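You operate a simulated robot arm through the tools that you are given. There is no shell and no other tool. Be economical: measure what you need, move in short steps, check, and stop when the job is done.

You run a simulated robot arm. Do the job below in one go: nothing can be reset, and whatever is moved stays where it is left.

Task
Close the TREE carton: cream flaps first, then the other two.
Fine: each flap is pressed down till it stays flat; the carton stays where it stands.

Only the result counts: the job must be done as asked and must still hold three seconds after the hand-in. Knocking over, shifting, dropping, spilling or breaking anything else fails it.

Robot
A 6-joint arm with a fingered hand, hanging from a carriage that runs on a rail from [-604, 3] to [1876, -9] (x, y) and turns from -6.283 to 5.725 rad about z. Base frame: it is fixed where the carriage stands at the start and does not move with it; the origin is on the floor, on the carriage's upright axis, x ahead of it, y to its left, z up. Units: mm, rad, N and s.
It reaches about 921 mm from its shoulder. Its first joint turns from -2.897 to 2.897 rad. Places, roughly: cream flap one of the tree carton [700, -100, 1100]; cream flap two of the tree carton [1300, -100, 1100]; tree carton flap four [1000, 200, 1100]; tree carton flap three [1000, -400, 1100]. Payload 4 kg.
Tool frame: the origin (TCP) lies between the finger pads and is the grasp point; the fingertips stand 29 mm ahead of it; z points along the fingers, y is the line along which they close. The gripper opens to 100 mm. The gripper's body begins 34 mm behind the TCP. The gripper is a hand of 5 fingers: y runs from the thumb to the fingers, the wrist lies at [-15, -114, -189] in the tool frame, and closing takes about 1.5 s.
Orientation is that of the tool frame in the base frame, as [roll, pitch, yaw] about the fixed x, y, z axes, in that order (R = Rz(yaw) Ry(pitch) Rx(roll)). With the fingers straight down and the wrist toward the robot, the tool's x, y and z point along [0, 1, 0], [1, 0, 0] and [0, 0, -1] of the base frame.

Tools
- The arm moves only by the tool move_arm. Its argument "deltas" is a list that holds one entry, the list of rows, each a list of 6 numbers: the shift along the tool's x, y, z in m, then the turn, a rotation vector about the tool's x, y, z in rad. In form: [[[tx, ty, tz, wx, wy, wz], ...]]. A call has 1 to 10 rows; each row shifts and turns the commanded pose from where the row before left it, along the tool's axes as they then stand. "gripper" is the opening, from 0 (shut) to 1 (fully open), set as the call begins (left out, the last holds). Each row takes 0.2 s and may step no farther than 50 mm and 0.15 rad from the row before; otherwise, or with a gripper value out of range, the whole call is refused. Where a pose cannot be reached the arm comes as near as it can. A force on the tool above 40 N (or 10 N above the force at the start of the call, whichever is more), or a blocked arm, ends the call early, and 0.2 s more pass. Each finger travels about 108 mm/s and halts on what it meets, pressing with about 24 N; the grip force reading is that of the motor and also rises with nothing between the fingers. The clock runs only during rows and for 0.2 s after the last one: add rows that do not move to give the fingers time. The reply holds the time, the measured pose of the TCP, the force on the tool along the base axes, the opening and the grip force, in the units named above and with some noise, with the torque about the TCP (base axes, N m) and any sound that the robot's microphone picked up, and new pictures: "pictures" is both (left out), scene, wrist or none.
- Cameras (640 x 400 px; columns grow to the right, rows downward): "scene" is now at [286.3, 3.9, 1809.4]; the picture's right is [0.06, -1.00, 0.00], its down [-0.62, -0.04, -0.78] and it looks along [0.78, 0.04, -0.62] (base axes); focal length 270 px, centre (320, 200). "wrist" rides on the gripper at [66, -86, -121] in the tool frame; the picture's right is [-0.76, 0.31, -0.58], its down [-0.59, -0.70, 0.40] and it looks along [-0.28, 0.64, 0.71] (tool axes); focal length 247 px, centre (320, 200). There is no depth. A picture from a camera that has moved, and an enlarged one, comes with that camera's place and axes in the base frame and with its lens.
- raise_lower(by): slides the trunk up (or, below 0, down) by that many mm; the arm and the scene camera ride with it, the base frame stays. It gives what a move gives, with no picture.
- base_move(legs): drives the robot by 1 to 6 legs, each [ahead, left, turn to the left] in mm, mm and rad, along the robot's own axes; the way and the turn of a leg run together, so that a leg with both is an arc; at most 1500 mm and 3.142 rad a leg. The arm and the cameras ride along, it lands a little off, and it stops where it bumps. It keeps to its track: a leg is cut to what the track allows. It gives what a move gives, and a new picture of the scene camera.
- move_fingers(index, middle, ring, little, thumb_bend, thumb_turn): sets how far each is bent, from 0 (flat) to 100 (curled in); at 30 the hand is open as for a grip, at 70 the pads meet at the TCP. One left out holds its place. A second passes; each finger stops where it meets its share of the squeeze, and holds until it gets a number again. A gripper value or a shape takes the hand back. It gives what a move gives, with no picture; readings hold the bend of each and the force on index, middle, ring, little, thumb and palm. thumb_turn goes from beside the hand (0) to across from the fingers (100), as for a grip.
- grasp_type(shape): the hand has 5 fingers and takes this shape, open, in about a second: jaw (thumb against the fingers, like two jaws); tri (thumb and two fingers); tip (a fingertip pinch); poke (one finger out to press); point (the index stretched); flat (the hand flat); cup (the hand cupped); fist (a fist). The gripper value then closes the fingers along that shape, each until it touches; the sizes above hold for jaw. It gives what a move gives, with no picture.
- aim_head(pan, tilt): turns the head with the scene camera to pan (to the left, within 2.705 rad either way) and tilt (down, from -0.506 to 1.204), counted from straight ahead of the robot. It gives what a move gives, and a new picture of the scene camera.
- close_up(camera, box): a new picture of the part [left, top, right, bottom] of that camera's present view, enlarged. No time passes.
- sign_off(): hands the job in; it is judged then, once.

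Go step by step. Nothing tells you exact positions but the pictures and the camera data: compare them with the known pose of the tool, close in by small moves and look again before you grip or let go. The budget is 120 turns and 260 pictures, counting those below and the enlarged ones. Unless the task says otherwise, let go and move clear before handing in, and close with one line.

The tools are called after "Call:" as a command line: name --argument value ..., lists and objects as JSON in quotes. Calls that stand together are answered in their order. move_arm: Moves the arm, as the interface text tells. Its arguments: {"type":"object","properties":{"deltas":{"type":"array"},"gripper":{"type":"number"},"pictures":{"type":"string","enum":["both","scene","wrist","none"]}},"required":["deltas"]} The other tools are called the same way: raise_lower (by) slides the trunk up or down; grasp_type (shape) gives the hand a shape; move_fingers (index, middle, ring, little, thumb_bend, thumb_turn) moves the fingers one by one; base_move (legs) drives the base; aim_head (pan, tilt) turns the head that bears the scene camera; close_up (camera, box) takes an enlarged picture of a part of a camera's view; sign_off () hands the job in.

At the start:

```text
time_s: 0.0
position: [644.4, 154.9, 1514.5]
orientation: [3.141, 0.0, 1.572]
force: [0.4, -0.9, -1.2]
moment: [0.02, 0.0, 0.0]
finger_gap: 99.8
grasp_force: 0.1
shape: jaw
bend: [30.0, 30.0, 30.0, 30.0, 30.0, 98.0]
finger forces: [0.0, 0.0, 0.0, 0.0, 0.0, 0.1]
trunk travel left (down, up): [-509.0, 91.0]
robot x, y, heading: [1.3, 0.8, -0.002]
head pan, tilt: [0.058, 0.674]
```

scene: 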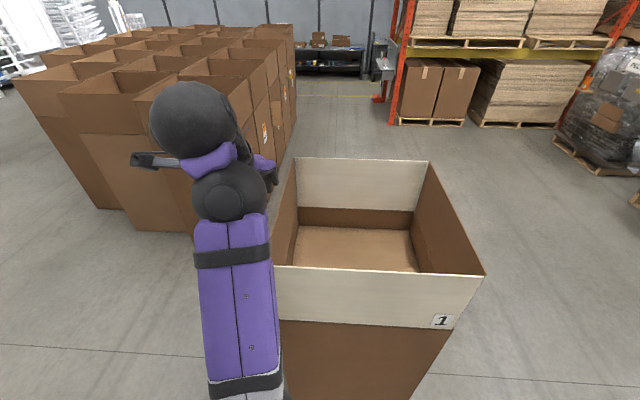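
wrist: 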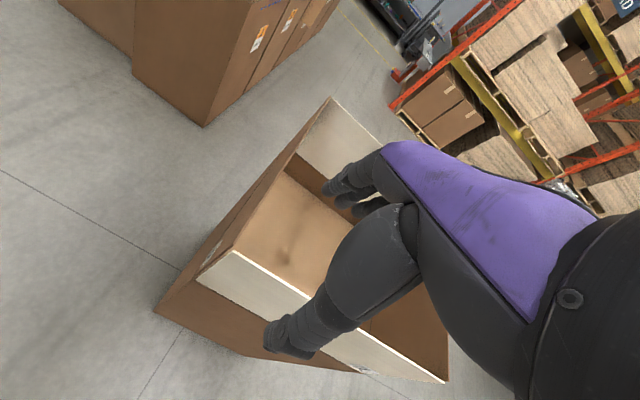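

The carton stands about x 710–1280, y 150 to -390, with its four flaps upright and their top edges near z 1250. I'll check the label and look straight down at the robot's own layout before moving.

Call:
close_up --camera "scene" --box '[240, 130, 520, 400]'

Call:
aim_head --pan 0.058 --tilt 1.1

```text
1.48 times, centred on (380, 265) of scene
camera zoom: at [286.3, 3.9, 1809.4], right [0.06, -1.0, 0.0], down [-0.62, -0.04, -0.78], along [0.78, 0.04, -0.62], focal length 399 px, centre (231, 104)
```

zoom: 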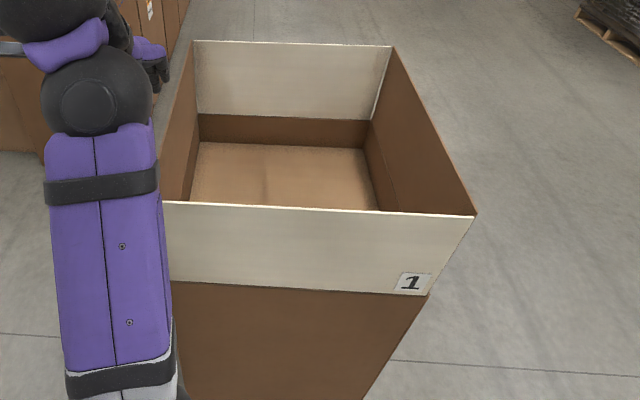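

```text
time_s: 0.9
position: [645.2, 154.6, 1515.0]
orientation: [3.141, 0.0, 1.571]
force: [1.0, 0.1, 0.7]
moment: [-0.02, 0.01, 0.0]
finger_gap: 99.7
grasp_force: 0.1
shape: jaw
bend: [30.0, 30.0, 30.0, 30.0, 30.0, 98.0]
finger forces: [0.0, 0.0, 0.0, 0.1, 0.1, 0.0]
trunk travel left (down, up): [-509.0, 91.0]
robot x, y, heading: [-1.5, 2.5, 0.004]
head pan, tilt: [0.058, 1.1]
camera scene: at [263.6, 2.6, 1777.3], right [0.06, -1.0, 0.0], down [-0.89, -0.05, -0.45], along [0.45, 0.03, -0.89], focal length 270 px, centre (320, 200)
```

scene: 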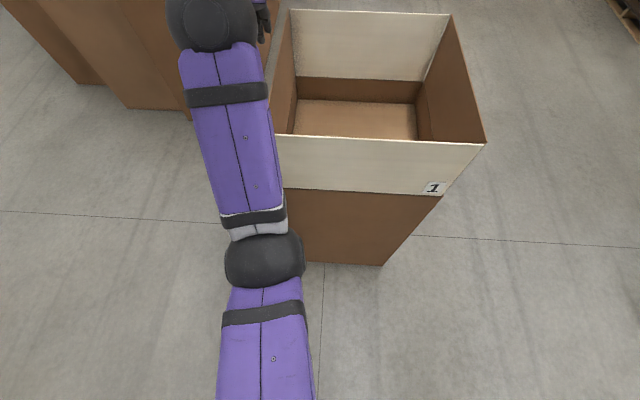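

Triangulating gives hinges at about z 975 and flap tops at about 1250, with x 715–1275 and y -390 to 150. I'll close the hand, retreat a little and line up outside the near cream flap.

Call:
move_arm --deltas '[[[-0.03, -0.02, 0, 0, 0, 0], [-0.04, -0.02, 0, 0, 0, 0], [-0.04, -0.02, 0, 0, 0, 0], [-0.04, -0.02, 0, 0, 0, 0], [-0.04, -0.01, 0, 0, 0, 0], [-0.04, 0, 0.02, 0, 0, 0], [-0.03, 0, 0.04, 0, 0, 0], [0, 0, 0.05, 0, 0, 0], [0, 0, 0.05, 0, 0, 0], [0, 0, 0, 0, 0, 0]]]' --gripper 0

```text
time_s: 3.1
position: [634.6, -103.2, 1318.3]
orientation: [3.14, 0.0, 1.572]
force: [0.0, 0.9, -0.4]
moment: [0.0, -0.04, -0.01]
finger_gap: 0.0
grasp_force: 23.3
shape: jaw
bend: [70.0, 70.0, 70.0, 70.0, 70.0, 100.0]
finger forces: [0.0, 0.0, 0.0, 0.1, 0.0, 0.0]
out of reach, approached as far as the arm can: row 1, 2, 3, 4, 5
trunk travel left (down, up): [-509.0, 91.0]
robot x, y, heading: [0.9, -2.3, -0.004]
head pan, tilt: [0.058, 1.1]
camera scene: at [263.5, 2.6, 1777.2], right [0.06, -1.0, 0.0], down [-0.89, -0.05, -0.45], along [0.45, 0.03, -0.89], focal length 270 px, centre (320, 200)
camera wrist: at [549.1, -39.1, 1439.9], right [0.31, -0.76, 0.58], down [-0.7, -0.59, -0.4], along [0.64, -0.28, -0.71], focal length 247 px, centre (320, 200)
```

scene: 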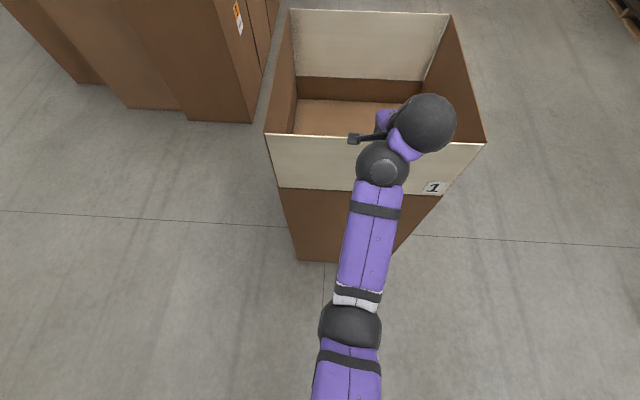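
wrist: 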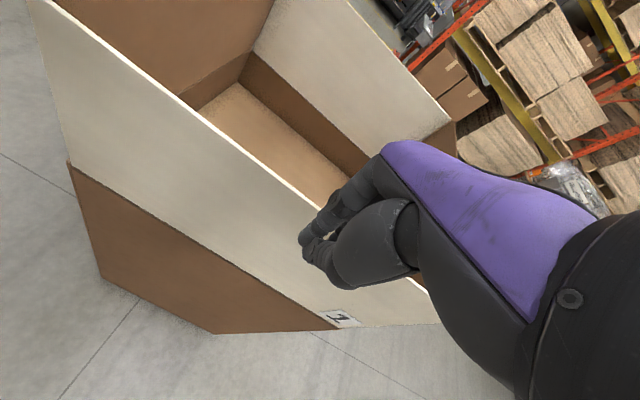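

The arm couldn't fold back any nearer to its shoulder, so the hand sits at x 635. I'll back the carriage 90 mm.

Call:
base_move --legs '[[-90, 0, 0]]'

Call:
move_arm --deltas '[[[0, 0, 0.045, 0, 0, 0], [0, 0, 0.045, 0, 0, 0]]]'

```text
time_s: 4.2
position: [547.0, -102.0, 1318.3]
orientation: [3.14, 0.0, 1.572]
force: [-1.3, 0.2, 0.1]
moment: [-0.01, -0.03, -0.02]
finger_gap: 0.1
grasp_force: 23.9
shape: jaw
bend: [70.0, 70.0, 70.0, 70.0, 70.0, 100.0]
finger forces: [0.0, 0.1, 0.0, 0.0, 0.0, 0.0]
trunk travel left (down, up): [-509.0, 91.0]
robot x, y, heading: [-91.0, 1.6, 0.0]
head pan, tilt: [0.058, 1.1]
camera scene: at [175.3, 3.4, 1777.3], right [0.06, -1.0, 0.0], down [-0.89, -0.05, -0.45], along [0.45, 0.03, -0.89], focal length 270 px, centre (320, 200)
```

scene: 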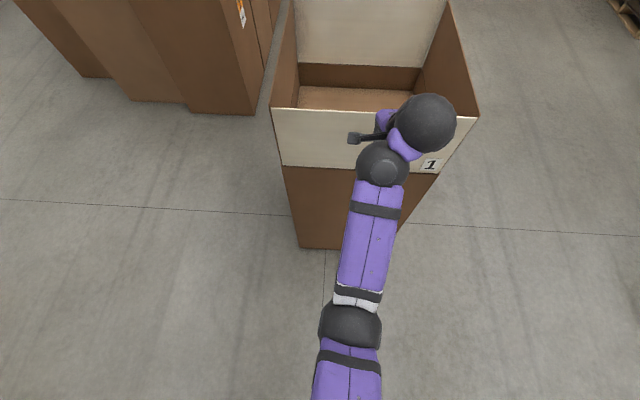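

```text
time_s: 4.8
position: [540.5, -98.9, 1260.1]
orientation: [-3.139, 0.002, 1.572]
force: [0.7, 0.0, 0.7]
moment: [-0.04, 0.0, -0.01]
finger_gap: 0.0
grasp_force: 24.1
shape: jaw
bend: [70.0, 70.0, 70.0, 70.0, 70.0, 100.0]
finger forces: [0.0, 0.0, 0.0, 0.0, 0.0, 0.0]
out of reach, approached as far as the arm can: row 2
trunk travel left (down, up): [-509.0, 91.0]
robot x, y, heading: [-89.3, -0.2, 0.003]
head pan, tilt: [0.058, 1.1]
camera scene: at [175.3, 3.5, 1777.3], right [0.06, -1.0, 0.0], down [-0.89, -0.05, -0.45], along [0.45, 0.03, -0.89], focal length 270 px, centre (320, 200)
camera wrist: at [455.8, -32.6, 1383.0], right [0.31, -0.76, 0.58], down [-0.7, -0.59, -0.4], along [0.64, -0.28, -0.71], focal length 247 px, centre (320, 200)
```

scene: 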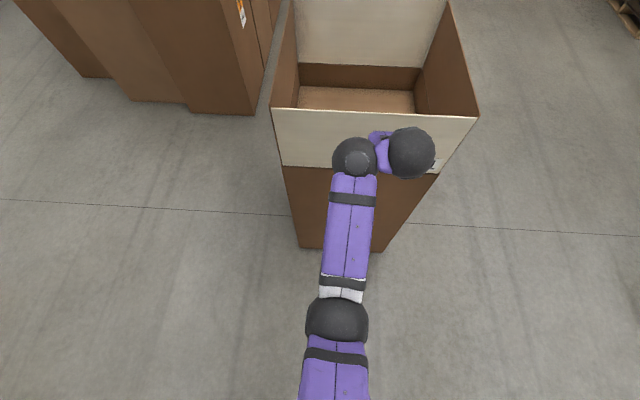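
wrist: 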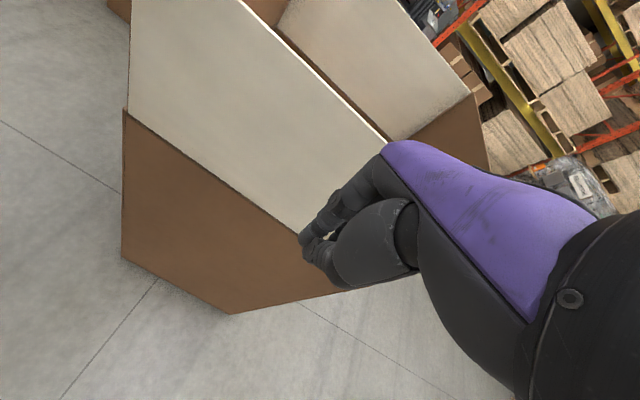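

The hand is outside the near flap at x 540, with its tips just below the flap's top edge. I'll lower the trunk 60 mm, then push slowly toward +x.

Call:
raise_lower --by -60

Call:
move_arm --deltas '[[[0, 0.04, 0, 0, 0, 0], [0, 0.03, 0, 0, 0, 0], [0, 0.03, 0, 0, 0, 0], [0, 0.02, 0, 0, 0, 0], [0, 0.02, 0, 0, 0, 0]]]'

```text
time_s: 5.8
position: [541.1, -97.9, 1201.0]
orientation: [3.141, -0.001, 1.572]
force: [0.8, 0.5, 0.4]
moment: [-0.01, 0.01, 0.0]
finger_gap: 0.0
grasp_force: 24.1
shape: jaw
bend: [70.0, 70.0, 70.0, 70.0, 70.0, 100.0]
finger forces: [0.0, 0.0, 0.0, 0.1, 0.0, 0.0]
trunk travel left (down, up): [-449.0, 151.0]
robot x, y, heading: [-90.9, 3.0, 0.001]
head pan, tilt: [0.058, 1.1]
```

```text
time_s: 7.0
position: [570.2, -82.7, 1215.0]
orientation: [3.141, 0.031, 1.55]
force: [-0.3, 0.3, 0.8]
moment: [-0.01, 0.02, 0.0]
finger_gap: 0.0
grasp_force: 24.0
shape: jaw
bend: [70.0, 70.0, 70.0, 70.0, 70.0, 100.0]
finger forces: [0.0, 0.0, 0.0, 0.0, 0.1, 0.0]
out of reach, approached as far as the arm can: row 1, 2, 3, 4, 5
trunk travel left (down, up): [-449.0, 151.0]
robot x, y, heading: [-91.7, 0.9, 0.007]
head pan, tilt: [0.058, 1.1]
camera scene: at [175.3, 3.4, 1717.2], right [0.06, -1.0, 0.0], down [-0.89, -0.05, -0.45], along [0.45, 0.03, -0.89], focal length 270 px, centre (320, 200)
camera wrist: at [486.6, -11.7, 1335.4], right [0.29, -0.74, 0.6], down [-0.72, -0.59, -0.38], along [0.63, -0.32, -0.7], focal length 247 px, centre (320, 200)
```

scene: 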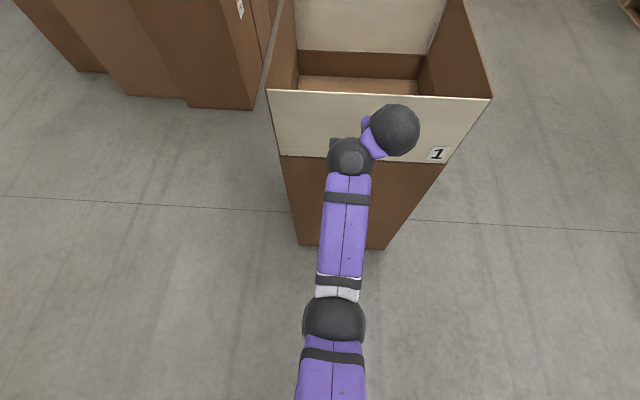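
wrist: 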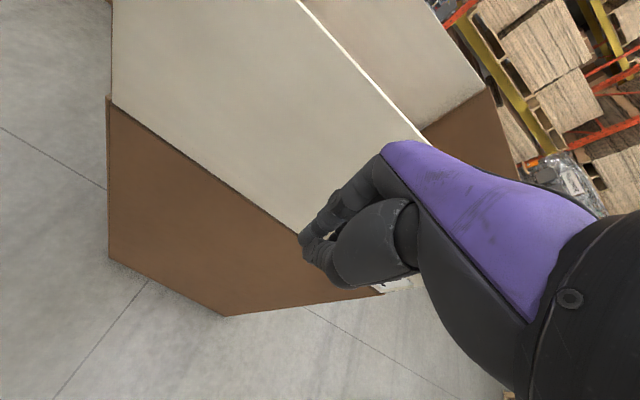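

The arm is too folded at this distance for that height. I'll drive the carriage back 200 mm so it works more extended.

Call:
base_move --legs '[[-200, 0, 0]]'

Call:
move_arm --deltas '[[[0, 0.04, 0, 0, 0, 0], [0, 0.04, 0, 0, 0, 0], [0, 0.04, 0, 0, 0, 0], [0, 0.04, 0, 0, 0, 0]]]'

```text
time_s: 8.6
position: [367.5, -78.1, 1215.3]
orientation: [-3.139, 0.032, 1.554]
force: [-0.5, -0.1, -0.1]
moment: [-0.03, 0.01, 0.03]
finger_gap: 0.0
grasp_force: 24.0
shape: jaw
bend: [70.0, 70.0, 70.0, 70.0, 70.0, 100.0]
finger forces: [0.0, 0.0, 0.0, 0.0, 0.1, 0.0]
trunk travel left (down, up): [-449.0, 151.0]
robot x, y, heading: [-290.7, 1.8, 0.006]
head pan, tilt: [0.058, 1.1]
camera scene: at [-26.9, 5.4, 1717.3], right [0.06, -1.0, 0.0], down [-0.89, -0.06, -0.45], along [0.45, 0.03, -0.89], focal length 270 px, centre (320, 200)
```

scene: 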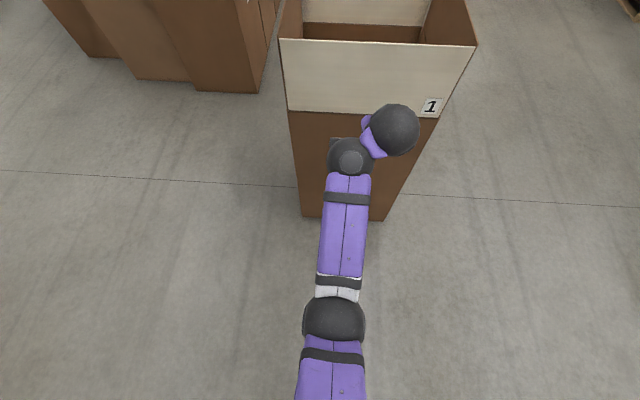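

```text
time_s: 9.6
position: [512.0, -80.9, 1213.9]
orientation: [-3.138, 0.033, 1.553]
force: [-1.9, 0.0, -0.8]
moment: [0.01, -0.1, -0.04]
finger_gap: 0.0
grasp_force: 23.8
shape: jaw
bend: [70.0, 70.0, 70.0, 70.0, 70.0, 100.0]
finger forces: [0.0, 0.1, 0.0, 0.0, 0.0, 0.1]
out of reach, approached as far as the arm can: row 1, 4
trunk travel left (down, up): [-449.0, 151.0]
robot x, y, heading: [-291.1, 0.9, 0.009]
head pan, tilt: [0.058, 1.1]
camera scene: at [-28.3, 5.5, 1716.2], right [0.06, -1.0, 0.0], down [-0.89, -0.06, -0.45], along [0.45, 0.03, -0.89], focal length 270 px, centre (320, 200)
camera wrist: at [427.8, -11.4, 1334.4], right [0.3, -0.74, 0.6], down [-0.71, -0.59, -0.38], along [0.63, -0.32, -0.71], focal length 247 px, centre (320, 200)
```

scene: 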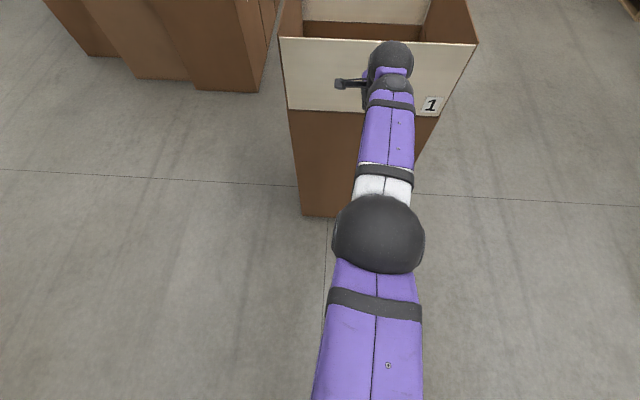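
wrist: 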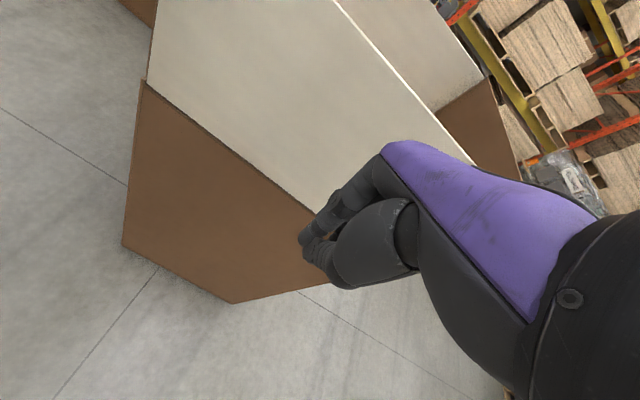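

The arm flipped to an elbow-up posture, which suits working over the carton. I'll keep pushing toward +x and watch the reach.

Call:
move_arm --deltas '[[[0, 0.04, 0, 0, 0, 0], [0, 0.04, 0, 0, 0, 0], [0, 0.03, 0, 0, 0, 0]]]'

```text
time_s: 10.4
position: [515.5, -80.9, 1220.9]
orientation: [-3.14, 0.032, 1.555]
force: [0.7, -0.4, 0.3]
moment: [-0.03, -0.03, -0.02]
finger_gap: 0.1
grasp_force: 23.9
shape: jaw
bend: [70.0, 70.0, 70.0, 70.0, 70.0, 100.0]
finger forces: [0.0, 0.0, 0.1, 0.0, 0.1, 0.1]
out of reach, approached as far as the arm can: row 1, 2, 3
trunk travel left (down, up): [-449.0, 151.0]
robot x, y, heading: [-292.9, 0.2, 0.006]
head pan, tilt: [0.058, 1.1]
camera scene: at [-26.9, 5.4, 1717.3], right [0.06, -1.0, 0.0], down [-0.89, -0.06, -0.45], along [0.45, 0.03, -0.89], focal length 270 px, centre (320, 200)
camera wrist: at [431.8, -10.1, 1341.2], right [0.29, -0.74, 0.6], down [-0.71, -0.59, -0.38], along [0.64, -0.32, -0.7], focal length 247 px, centre (320, 200)
```

scene: 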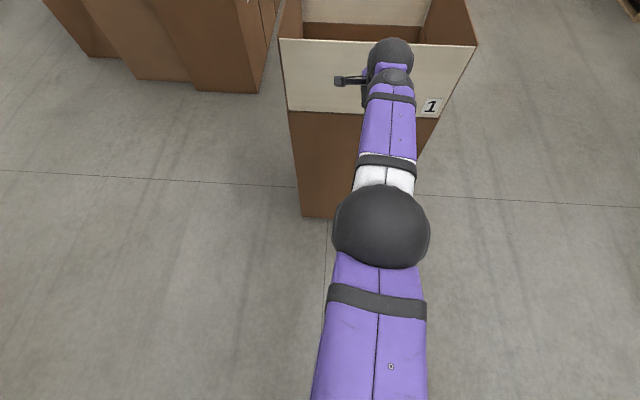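
wrist: 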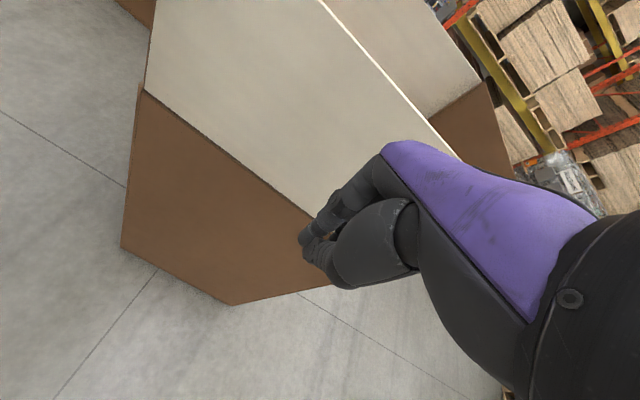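

The reach ends about 807 mm ahead of the carriage in this pose, so the carriage can do the pushing along x. I'll drive forward in stages.

Call:
base_move --legs '[[190, 0, 0]]'

Call:
move_arm --deltas '[[[0, 0, 0, 0, 0, 0]]]' --pictures "wrist"

```text
time_s: 11.9
position: [705.7, -78.9, 1221.4]
orientation: [-3.141, 0.031, 1.554]
force: [0.2, 0.2, 0.4]
moment: [0.01, -0.03, 0.0]
finger_gap: 0.0
grasp_force: 23.5
shape: jaw
bend: [70.0, 70.0, 70.0, 70.0, 70.0, 100.0]
finger forces: [0.0, 0.1, 0.0, 0.0, 0.0, 0.0]
trunk travel left (down, up): [-449.0, 151.0]
robot x, y, heading: [-102.5, -0.0, 0.007]
head pan, tilt: [0.058, 1.1]
camera scene: at [163.7, 5.0, 1717.2], right [0.06, -1.0, 0.0], down [-0.89, -0.06, -0.45], along [0.45, 0.03, -0.89], focal length 270 px, centre (320, 200)
```

scene: 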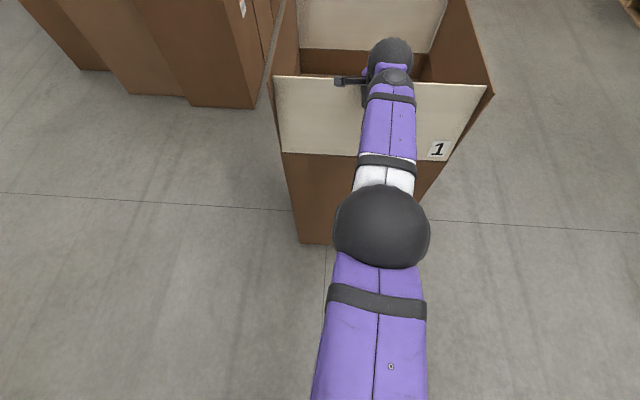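

```text
time_s: 12.3
position: [705.9, -79.2, 1221.8]
orientation: [-3.14, 0.032, 1.555]
force: [-0.1, -0.6, -0.5]
moment: [0.0, 0.0, 0.0]
finger_gap: 0.0
grasp_force: 23.4
shape: jaw
bend: [70.0, 70.0, 70.0, 70.0, 70.0, 100.0]
finger forces: [0.0, 0.0, 0.1, 0.0, 0.0, 0.0]
trunk travel left (down, up): [-449.0, 151.0]
robot x, y, heading: [-100.3, -2.3, 0.003]
head pan, tilt: [0.058, 1.1]
camera wrist: at [622.4, -9.5, 1341.0], right [0.3, -0.74, 0.6], down [-0.71, -0.59, -0.38], along [0.64, -0.32, -0.7], focal length 247 px, centre (320, 200)
```

wrist: 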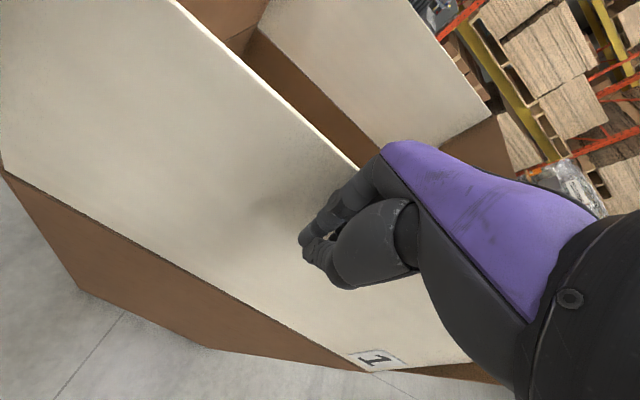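

The hand has reached the flap, which seems to be tilting in with almost no force. I'll push on.

Call:
base_move --legs '[[80, 0, 0]]'

```text
time_s: 13.4
position: [785.8, -80.4, 1221.7]
orientation: [-3.14, 0.03, 1.556]
force: [0.3, 0.2, -0.5]
moment: [-0.02, 0.01, -0.01]
finger_gap: 0.1
grasp_force: 24.1
shape: jaw
bend: [70.0, 70.0, 70.0, 70.0, 70.0, 100.0]
finger forces: [0.0, 0.0, 0.1, 0.0, 0.1, 0.1]
trunk travel left (down, up): [-449.0, 151.0]
robot x, y, heading: [-18.2, -4.2, 0.006]
head pan, tilt: [0.058, 1.1]
camera scene: at [243.3, 4.3, 1717.2], right [0.06, -1.0, 0.0], down [-0.89, -0.06, -0.45], along [0.45, 0.03, -0.89], focal length 270 px, centre (320, 200)
```

scene: 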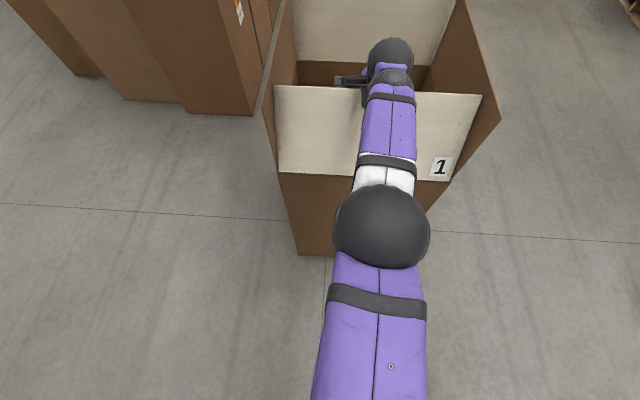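

The flap follows nicely. I'll keep the arm still relative to the trunk and step down and forward along the arc.

Call:
base_move --legs '[[50, 0, 0]]'

Call:
raise_lower --by -60

Call:
base_move --legs '[[40, 0, 0]]'

Call:
raise_lower --by -60

Call:
move_arm --deltas '[[[0, 0, 0, 0, 0, 0]]]'

```text
time_s: 14.3
position: [835.5, -81.9, 1220.8]
orientation: [-3.141, 0.032, 1.556]
force: [-1.0, 1.1, -0.1]
moment: [0.01, 0.0, 0.0]
finger_gap: 0.0
grasp_force: 24.0
shape: jaw
bend: [70.0, 70.0, 70.0, 70.0, 70.0, 100.0]
finger forces: [0.0, 0.0, 0.1, 0.0, 0.0, 0.0]
trunk travel left (down, up): [-449.0, 151.0]
robot x, y, heading: [31.5, 0.7, -0.0]
head pan, tilt: [0.058, 1.1]
camera scene: at [293.0, 4.1, 1717.2], right [0.06, -1.0, 0.0], down [-0.89, -0.06, -0.45], along [0.45, 0.03, -0.89], focal length 270 px, centre (320, 200)
```

scene: 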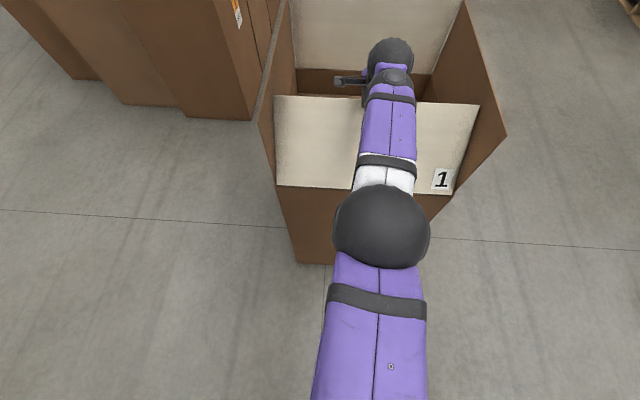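

```text
time_s: 15.3
position: [835.2, -80.8, 1160.8]
orientation: [-3.139, 0.031, 1.555]
force: [0.1, 0.1, -0.3]
moment: [-0.01, 0.05, 0.0]
finger_gap: 0.1
grasp_force: 24.2
shape: jaw
bend: [70.0, 70.0, 70.0, 70.0, 70.0, 100.0]
finger forces: [0.1, 0.1, 0.0, 0.0, 0.0, 0.0]
trunk travel left (down, up): [-389.0, 211.0]
robot x, y, heading: [28.1, -0.9, 0.007]
head pan, tilt: [0.058, 1.1]
```

```text
time_s: 16.2
position: [874.9, -81.4, 1161.4]
orientation: [-3.14, 0.032, 1.554]
force: [0.5, 0.3, -0.2]
moment: [-0.01, 0.01, -0.01]
finger_gap: 0.2
grasp_force: 23.7
shape: jaw
bend: [70.0, 70.0, 70.0, 70.0, 70.0, 100.0]
finger forces: [0.0, 0.0, 0.0, 0.0, 0.1, 0.0]
trunk travel left (down, up): [-389.0, 211.0]
robot x, y, heading: [69.3, -0.8, 0.005]
head pan, tilt: [0.058, 1.1]
camera scene: at [332.7, 3.9, 1657.2], right [0.06, -1.0, 0.0], down [-0.89, -0.06, -0.45], along [0.45, 0.03, -0.89], focal length 270 px, centre (320, 200)
```

scene: 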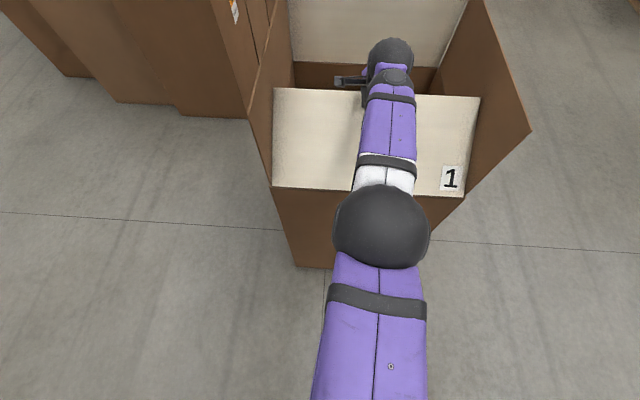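

```text
time_s: 17.2
position: [874.6, -81.5, 1100.5]
orientation: [-3.138, 0.031, 1.557]
force: [-0.1, 0.0, 0.8]
moment: [0.01, 0.01, 0.0]
finger_gap: 0.0
grasp_force: 23.8
shape: jaw
bend: [70.0, 70.0, 70.0, 70.0, 70.0, 100.0]
finger forces: [0.0, 0.1, 0.0, 0.1, 0.0, 0.0]
trunk travel left (down, up): [-329.0, 271.0]
robot x, y, heading: [68.5, 1.8, 0.008]
head pan, tilt: [0.058, 1.1]
```

```text
time_s: 17.6
position: [875.1, -81.4, 1100.3]
orientation: [-3.139, 0.032, 1.556]
force: [-0.1, 0.9, -0.3]
moment: [-0.02, 0.07, 0.0]
finger_gap: 0.0
grasp_force: 23.9
shape: jaw
bend: [70.0, 70.0, 70.0, 70.0, 70.0, 100.0]
finger forces: [0.1, 0.1, 0.1, 0.0, 0.0, 0.0]
trunk travel left (down, up): [-329.0, 271.0]
robot x, y, heading: [71.4, -0.4, 0.006]
head pan, tilt: [0.058, 1.1]
camera scene: at [332.7, 3.9, 1597.3], right [0.06, -1.0, 0.0], down [-0.89, -0.06, -0.45], along [0.45, 0.03, -0.89], focal length 270 px, centre (320, 200)
camera wrist: at [791.3, -11.1, 1220.7], right [0.3, -0.74, 0.6], down [-0.71, -0.59, -0.38], along [0.64, -0.32, -0.7], focal length 247 px, centre (320, 200)
```

scene: 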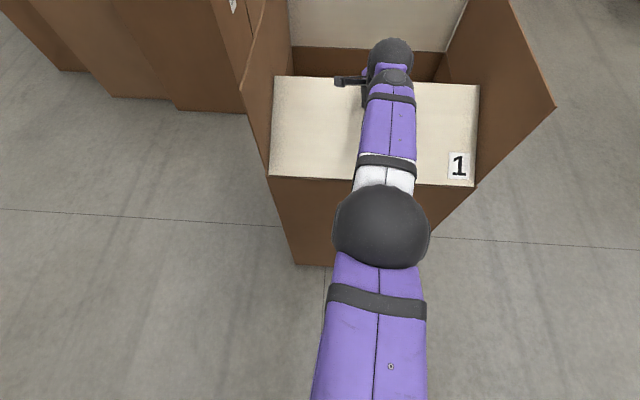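
wrist: 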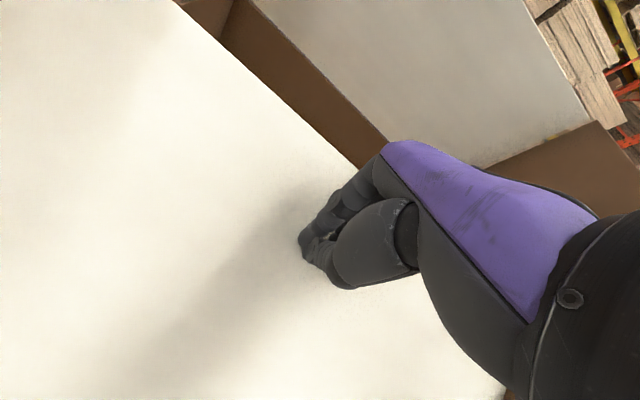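

The flap is near 30° from flat. I'll continue downward in smaller steps.

Call:
raise_lower --by -50

Call:
raise_lower --by -25

Call:
move_arm --deltas '[[[0, 0, 0, 0, 0, 0]]]'

```text
time_s: 18.5
position: [874.7, -81.6, 1051.1]
orientation: [-3.14, 0.032, 1.557]
force: [-0.9, 0.2, -0.5]
moment: [-0.01, -0.01, -0.02]
finger_gap: 0.0
grasp_force: 24.3
shape: jaw
bend: [70.0, 70.0, 70.0, 70.0, 70.0, 100.0]
finger forces: [0.0, 0.0, 0.0, 0.0, 0.0, 0.0]
trunk travel left (down, up): [-279.0, 321.0]
robot x, y, heading: [69.2, 2.6, 0.007]
head pan, tilt: [0.058, 1.1]
```

```text
time_s: 19.2
position: [874.3, -81.3, 1025.9]
orientation: [-3.138, 0.032, 1.555]
force: [0.1, 0.0, 0.9]
moment: [-0.02, -0.03, -0.02]
finger_gap: 0.0
grasp_force: 23.9
shape: jaw
bend: [70.0, 70.0, 70.0, 70.0, 70.0, 100.0]
finger forces: [0.1, 0.0, 0.0, 0.0, 0.0, 0.0]
trunk travel left (down, up): [-254.0, 346.0]
robot x, y, heading: [68.5, -0.5, 0.008]
head pan, tilt: [0.058, 1.1]
```

```text
time_s: 19.6
position: [874.8, -80.4, 1026.4]
orientation: [-3.139, 0.032, 1.554]
force: [0.3, 0.4, 0.0]
moment: [0.02, 0.02, -0.03]
finger_gap: 0.0
grasp_force: 23.6
shape: jaw
bend: [70.0, 70.0, 70.0, 70.0, 70.0, 100.0]
finger forces: [0.0, 0.0, 0.0, 0.1, 0.0, 0.0]
trunk travel left (down, up): [-254.0, 346.0]
robot x, y, heading: [69.4, 2.9, 0.007]
head pan, tilt: [0.058, 1.1]
camera scene: at [332.7, 3.9, 1522.3], right [0.06, -1.0, 0.0], down [-0.89, -0.06, -0.45], along [0.45, 0.03, -0.89], focal length 270 px, centre (320, 200)
camera wrist: at [791.3, -11.1, 1145.7], right [0.3, -0.74, 0.6], down [-0.71, -0.59, -0.38], along [0.64, -0.32, -0.7], focal length 247 px, centre (320, 200)
```

scene: 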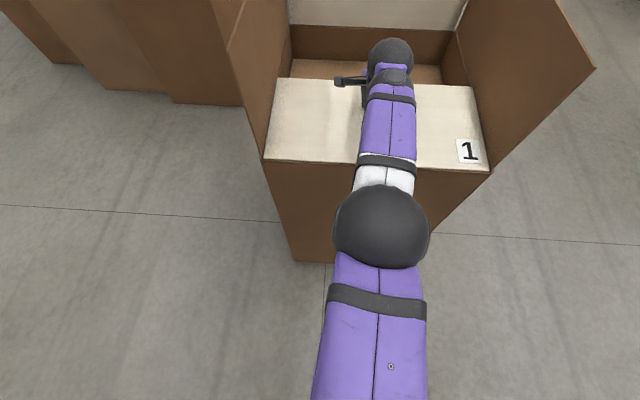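
wrist: 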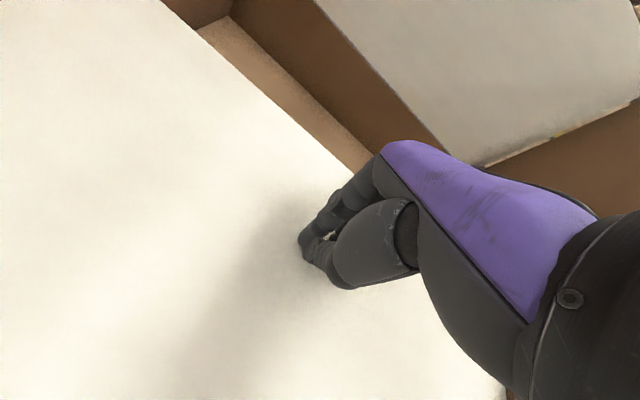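

Fingertips are at about z 997, close to the hinge height. I'll take smaller steps and watch the force.

Call:
raise_lower --by -14

Call:
raise_lower --by -8

Call:
move_arm --deltas '[[[0, 0, 0, 0, 0, 0]]]'

```text
time_s: 20.3
position: [876.3, -81.2, 1015.0]
orientation: [3.14, 0.03, 1.554]
force: [-2.4, -0.3, 10.9]
moment: [-0.02, 0.09, -0.02]
finger_gap: 0.0
grasp_force: 24.1
shape: jaw
bend: [70.0, 70.0, 70.0, 70.0, 70.0, 100.0]
finger forces: [0.1, 0.0, 0.0, 0.0, 0.0, 0.0]
trunk travel left (down, up): [-240.0, 360.0]
robot x, y, heading: [66.7, -3.8, 0.008]
head pan, tilt: [0.058, 1.1]
```

```text
time_s: 20.8
position: [880.0, -79.9, 1014.0]
orientation: [3.126, 0.032, 1.555]
force: [0.6, -1.0, 4.7]
moment: [-0.02, -0.06, 0.01]
finger_gap: 0.1
grasp_force: 23.6
shape: jaw
bend: [70.0, 70.0, 70.0, 70.0, 70.0, 100.0]
finger forces: [0.0, 0.1, 0.0, 0.0, 0.0, 0.0]
trunk travel left (down, up): [-233.0, 367.0]
robot x, y, heading: [70.2, -0.8, 0.007]
head pan, tilt: [0.058, 1.1]
stopped: the force on the tool passed its limit at 42 N (the readings are from after the stop); the commanded pose is now the measured one
```

```text
time_s: 21.2
position: [879.5, -81.4, 1013.9]
orientation: [3.128, 0.033, 1.555]
force: [0.2, 0.4, 7.0]
moment: [-0.04, -0.04, 0.0]
finger_gap: 0.0
grasp_force: 23.7
shape: jaw
bend: [70.0, 70.0, 70.0, 70.0, 70.0, 100.0]
finger forces: [0.0, 0.0, 0.0, 0.0, 0.0, 0.0]
trunk travel left (down, up): [-233.0, 367.0]
robot x, y, heading: [69.2, 0.6, 0.006]
head pan, tilt: [0.058, 1.1]
camera scene: at [333.1, 3.9, 1501.2], right [0.06, -1.0, 0.0], down [-0.89, -0.06, -0.45], along [0.45, 0.03, -0.89], focal length 270 px, centre (320, 200)
camera wrist: at [793.9, -11.4, 1132.6], right [0.29, -0.74, 0.61], down [-0.71, -0.59, -0.39], along [0.65, -0.32, -0.69], focal length 247 px, centre (320, 200)
```

scene: 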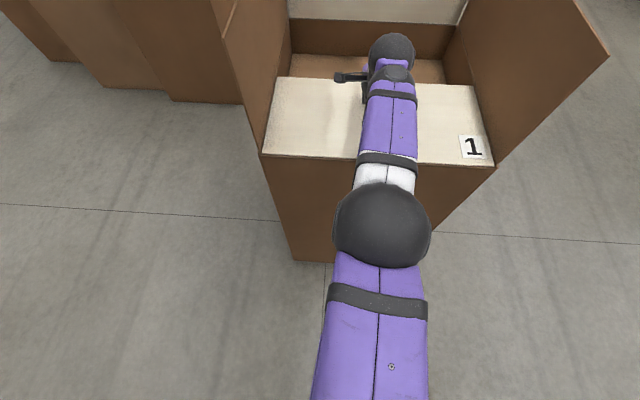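
wrist: 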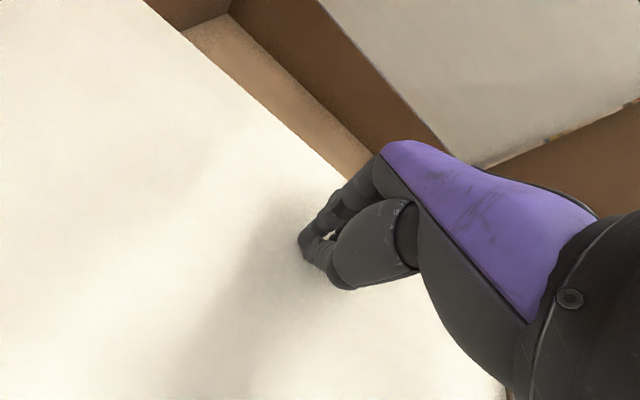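

It meets firm resistance at tip z of about 985, so the flap is flat against its stop. I'll raise the hand and check that it stays.

Call:
raise_lower --by 100

Call:
move_arm --deltas '[[[0, 0, 0, 0, 0, 0], [0, 0, 0, 0, 0, 0], [0, 0, 0, 0, 0, 0], [0, 0, 0, 0, 0, 0], [0, 0, 0, 0, 0, 0]]]'

```text
time_s: 22.5
position: [877.9, -81.2, 1112.4]
orientation: [3.131, 0.034, 1.556]
force: [-0.7, -0.7, -0.2]
moment: [0.03, -0.02, -0.02]
finger_gap: 0.1
grasp_force: 24.3
shape: jaw
bend: [70.0, 70.0, 70.0, 70.0, 70.0, 100.0]
finger forces: [0.0, 0.0, 0.1, 0.0, 0.1, 0.0]
trunk travel left (down, up): [-333.0, 267.0]
robot x, y, heading: [66.8, -4.3, 0.01]
head pan, tilt: [0.058, 1.1]
```

```text
time_s: 23.7
position: [877.8, -82.6, 1113.0]
orientation: [3.129, 0.033, 1.554]
force: [0.0, -0.6, -0.2]
moment: [0.02, -0.02, 0.04]
finger_gap: 0.1
grasp_force: 24.0
shape: jaw
bend: [70.0, 70.0, 70.0, 70.0, 70.0, 100.0]
finger forces: [0.0, 0.0, 0.0, 0.0, 0.1, 0.0]
trunk travel left (down, up): [-333.0, 267.0]
robot x, y, heading: [67.9, -4.5, 0.007]
head pan, tilt: [0.058, 1.1]
camera scene: at [332.5, 3.9, 1601.1], right [0.06, -1.0, 0.0], down [-0.89, -0.06, -0.45], along [0.45, 0.03, -0.89], focal length 270 px, centre (320, 200)
camera wrist: at [792.8, -11.3, 1231.2], right [0.29, -0.74, 0.6], down [-0.71, -0.59, -0.39], along [0.64, -0.32, -0.7], focal length 247 px, centre (320, 200)
```

scene: 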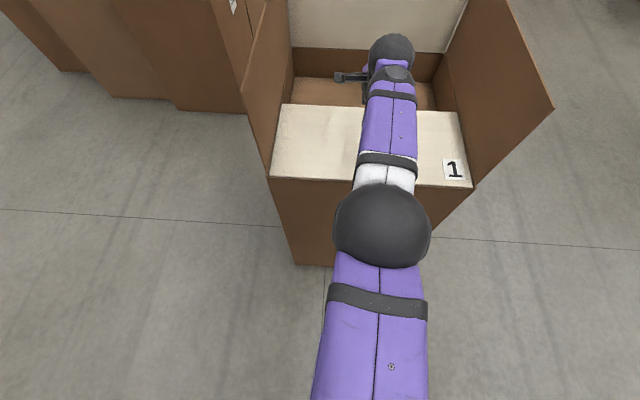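
wrist: 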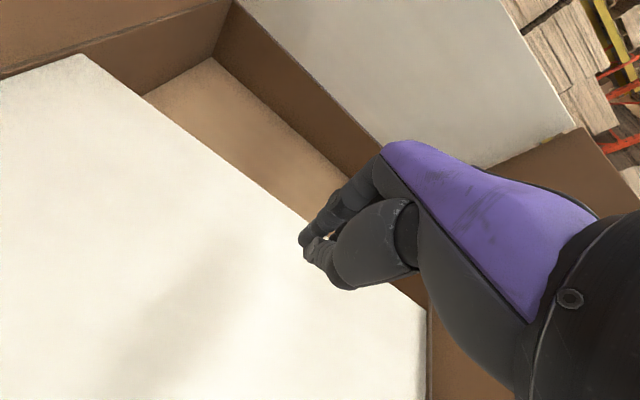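

Cream flap one lies flat and stays. Next is the far flap. I'll raise the trunk and look back at the robot's body, to know what hangs low before I drive over the carton.

Call:
raise_lower --by 260

Call:
aim_head --pan 2.7 --tilt 0.7

Call:
aim_head --pan 0.058 --tilt 0.75

```text
time_s: 26.4
position: [878.3, -80.6, 1372.2]
orientation: [3.131, 0.032, 1.556]
force: [0.3, 1.2, -1.0]
moment: [0.01, 0.01, 0.01]
finger_gap: 0.0
grasp_force: 23.9
shape: jaw
bend: [70.0, 70.0, 70.0, 70.0, 70.0, 100.0]
finger forces: [0.0, 0.1, 0.1, 0.0, 0.1, 0.2]
trunk travel left (down, up): [-593.0, 7.0]
robot x, y, heading: [70.1, 1.1, 0.008]
head pan, tilt: [0.058, 1.1]
```

```text
time_s: 28.7
position: [877.4, -81.3, 1372.7]
orientation: [3.131, 0.035, 1.553]
force: [0.6, -0.4, 0.0]
moment: [0.03, 0.0, 0.02]
finger_gap: 0.0
grasp_force: 24.2
shape: jaw
bend: [70.0, 70.0, 70.0, 70.0, 70.0, 100.0]
finger forces: [0.1, 0.0, 0.0, 0.0, 0.0, 0.0]
trunk travel left (down, up): [-593.0, 7.0]
robot x, y, heading: [67.9, 0.9, 0.005]
head pan, tilt: [2.7, 0.7]
camera scene: at [192.5, 35.8, 1891.0], right [0.42, 0.91, 0.0], down [0.58, -0.27, -0.76], along [-0.69, 0.32, -0.64], focal length 270 px, centre (320, 200)
```

scene: 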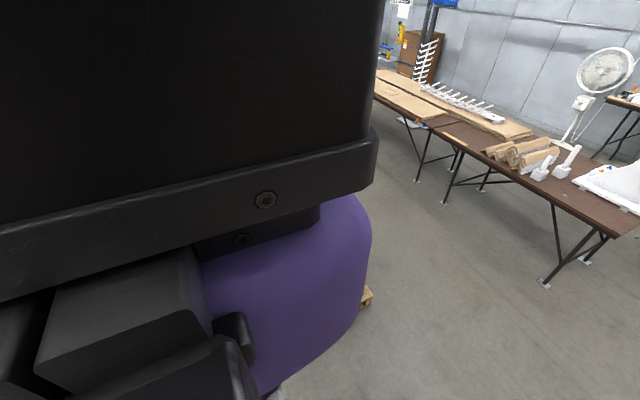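

```text
time_s: 31.1
position: [878.5, -82.7, 1371.8]
orientation: [3.13, 0.033, 1.552]
force: [0.5, 0.7, 0.3]
moment: [0.02, -0.01, 0.03]
finger_gap: 0.0
grasp_force: 24.0
shape: jaw
bend: [70.0, 70.0, 70.0, 70.0, 70.0, 100.0]
finger forces: [0.1, 0.1, 0.0, 0.0, 0.0, 0.1]
trunk travel left (down, up): [-593.0, 7.0]
robot x, y, heading: [64.7, -2.4, 0.006]
head pan, tilt: [0.058, 0.75]
camera scene: at [352.2, 5.2, 1886.8], right [0.06, -1.0, 0.0], down [-0.68, -0.04, -0.73], along [0.73, 0.05, -0.68], focal length 270 px, centre (320, 200)
```

scene: 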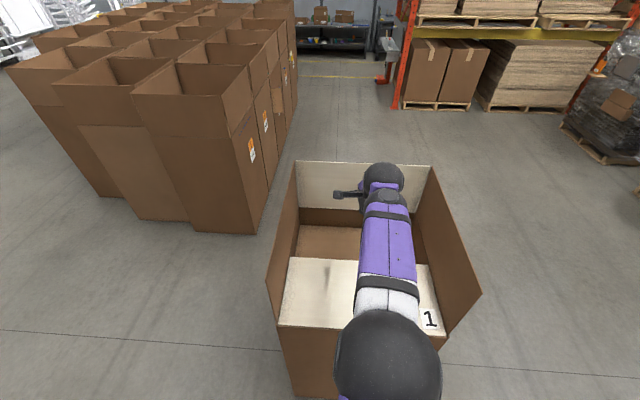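

The body hangs no lower than the shoulder, so driving over is safe. I'll drive the hand past the far flap with the tips about 90 mm above its edge.

Call:
base_move --legs '[[485, 0, 0]]'

Call:
move_arm --deltas '[[[0, 0, 0, 0, 0, 0]]]' --pictures "wrist"

```text
time_s: 34.0
position: [1358.1, -86.9, 1373.0]
orientation: [3.132, 0.034, 1.552]
force: [1.3, 0.0, -0.8]
moment: [0.0, 0.0, 0.02]
finger_gap: 0.0
grasp_force: 24.4
shape: jaw
bend: [70.0, 70.0, 70.0, 70.0, 70.0, 100.0]
finger forces: [0.1, 0.0, 0.0, 0.1, 0.0, 0.0]
trunk travel left (down, up): [-593.0, 7.0]
robot x, y, heading: [550.8, 0.2, 0.004]
head pan, tilt: [0.058, 0.75]
camera scene: at [832.7, 1.8, 1886.8], right [0.06, -1.0, 0.0], down [-0.68, -0.04, -0.73], along [0.73, 0.04, -0.68], focal length 270 px, centre (320, 200)
```

scene: 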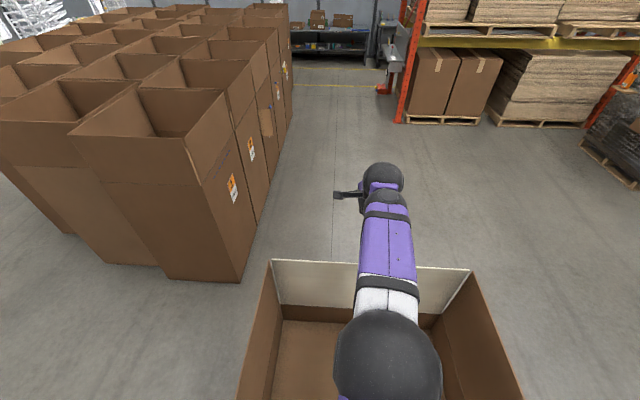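

```text
time_s: 34.4
position: [1359.2, -87.7, 1371.9]
orientation: [3.132, 0.034, 1.55]
force: [0.8, 0.0, 1.0]
moment: [0.03, 0.0, 0.03]
finger_gap: 0.1
grasp_force: 24.1
shape: jaw
bend: [70.0, 70.0, 70.0, 70.0, 70.0, 100.0]
finger forces: [0.1, 0.1, 0.0, 0.1, 0.0, 0.1]
trunk travel left (down, up): [-593.0, 7.0]
robot x, y, heading: [550.1, -5.2, 0.002]
head pan, tilt: [0.058, 0.75]
camera wrist: at [1273.2, -16.3, 1491.2], right [0.29, -0.74, 0.6], down [-0.71, -0.59, -0.39], along [0.64, -0.32, -0.7], focal length 247 px, centre (320, 200)
```

wrist: 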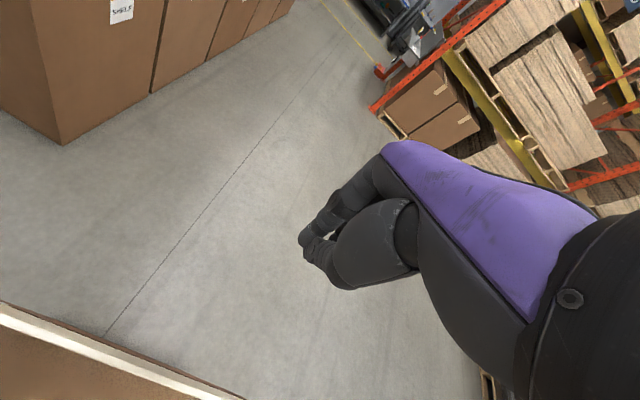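

The far flap's edge is at x of about 1268, and the hand hangs 90 mm beyond it. I'll lower it outside the flap, then draw back.

Call:
raise_lower --by -145

Call:
base_move --legs '[[-60, 0, 0]]'

Call:
move_arm --deltas '[[[0, 0, 0, 0, 0, 0]]]' --pictures "wrist"

```text
time_s: 36.1
position: [1359.2, -86.7, 1228.0]
orientation: [3.129, 0.034, 1.552]
force: [0.1, 0.1, -0.4]
moment: [0.01, 0.03, 0.01]
finger_gap: 0.0
grasp_force: 24.5
shape: jaw
bend: [70.0, 70.0, 70.0, 70.0, 70.0, 100.0]
finger forces: [0.0, 0.0, 0.0, 0.1, 0.0, 0.0]
trunk travel left (down, up): [-448.0, 152.0]
robot x, y, heading: [546.0, -3.1, 0.001]
head pan, tilt: [0.058, 0.75]
```

```text
time_s: 37.0
position: [1298.1, -85.6, 1227.4]
orientation: [3.131, 0.034, 1.551]
force: [-0.3, 0.0, -0.1]
moment: [0.02, -0.01, -0.01]
finger_gap: 0.0
grasp_force: 23.6
shape: jaw
bend: [70.0, 70.0, 70.0, 70.0, 70.0, 100.0]
finger forces: [0.0, 0.0, 0.0, 0.1, 0.0, 0.0]
trunk travel left (down, up): [-448.0, 152.0]
robot x, y, heading: [492.4, -4.6, 0.004]
head pan, tilt: [0.058, 0.75]
camera scene: at [772.7, 2.3, 1741.8], right [0.06, -1.0, 0.0], down [-0.68, -0.04, -0.73], along [0.73, 0.04, -0.68], focal length 270 px, centre (320, 200)
```

scene: 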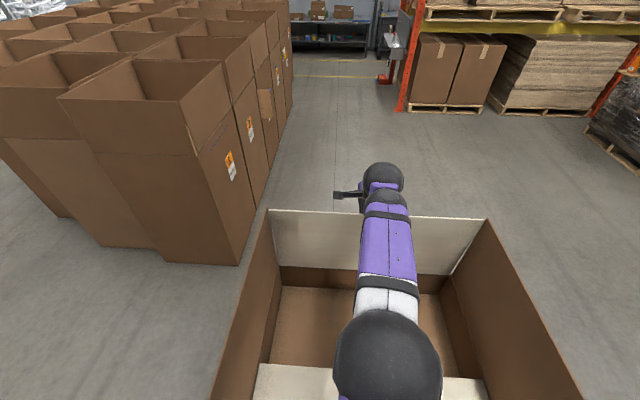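

```text
time_s: 37.4
position: [1298.2, -86.5, 1228.8]
orientation: [3.131, 0.033, 1.553]
force: [0.0, -0.7, -0.2]
moment: [0.02, -0.02, -0.04]
finger_gap: 0.2
grasp_force: 23.8
shape: jaw
bend: [70.0, 70.0, 70.0, 70.0, 70.0, 100.0]
finger forces: [0.0, 0.0, 0.0, 0.1, 0.0, 0.0]
trunk travel left (down, up): [-448.0, 152.0]
robot x, y, heading: [487.9, -3.1, 0.005]
head pan, tilt: [0.058, 0.75]
camera wrist: at [1213.2, -15.5, 1346.2], right [0.29, -0.74, 0.6], down [-0.71, -0.59, -0.39], along [0.64, -0.32, -0.7], focal length 247 px, centre (320, 200)
```

wrist: 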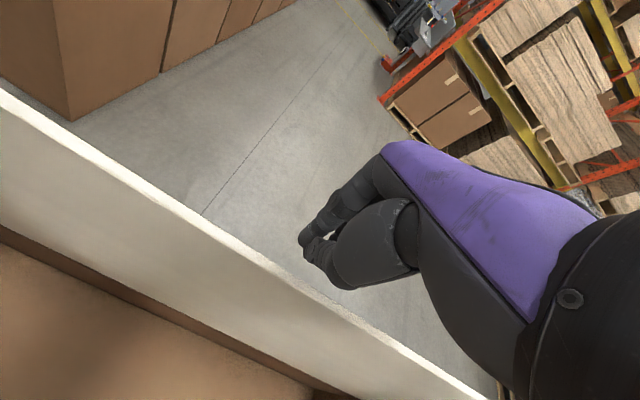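

The hand is on the outer side of the flap edge. I'll draw back further.

Call:
base_move --legs '[[-60, 0, 0]]'

Call:
move_arm --deltas '[[[0, 0, 0, 0, 0, 0]]]' --pictures "wrist"

```text
time_s: 38.4
position: [1237.8, -84.2, 1226.6]
orientation: [3.131, 0.033, 1.554]
force: [-1.2, -0.5, -0.4]
moment: [0.0, -0.02, 0.01]
finger_gap: 0.0
grasp_force: 23.7
shape: jaw
bend: [70.0, 70.0, 70.0, 70.0, 70.0, 100.0]
finger forces: [0.0, 0.1, 0.0, 0.0, 0.0, 0.0]
trunk travel left (down, up): [-448.0, 152.0]
robot x, y, heading: [429.3, -1.9, 0.005]
head pan, tilt: [0.058, 0.75]
camera scene: at [712.0, 2.9, 1741.8], right [0.06, -1.0, 0.0], down [-0.68, -0.04, -0.73], along [0.73, 0.05, -0.68], focal length 270 px, centre (320, 200)
```

scene: 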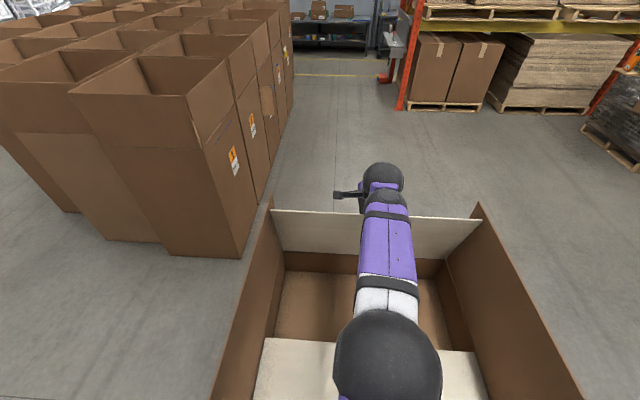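

```text
time_s: 38.8
position: [1238.1, -85.0, 1228.5]
orientation: [3.131, 0.033, 1.55]
force: [0.2, 0.5, 0.8]
moment: [0.0, 0.03, 0.0]
finger_gap: 0.0
grasp_force: 23.7
shape: jaw
bend: [70.0, 70.0, 70.0, 70.0, 70.0, 100.0]
finger forces: [0.1, 0.0, 0.0, 0.0, 0.0, 0.1]
trunk travel left (down, up): [-448.0, 152.0]
robot x, y, heading: [431.9, -3.2, 0.002]
head pan, tilt: [0.058, 0.75]
camera wrist: at [1152.5, -14.4, 1346.2], right [0.29, -0.74, 0.6], down [-0.71, -0.59, -0.39], along [0.64, -0.32, -0.7], focal length 247 px, centre (320, 200)
```

wrist: 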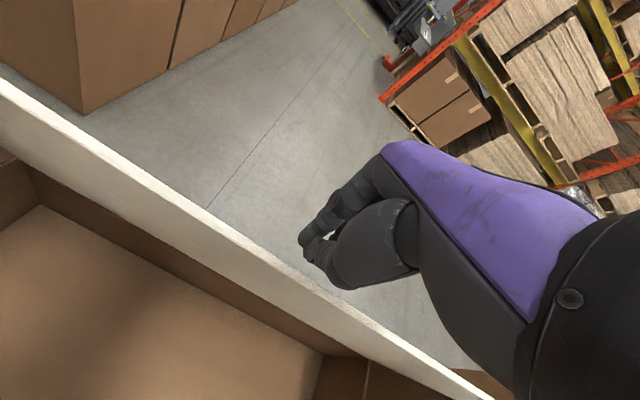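

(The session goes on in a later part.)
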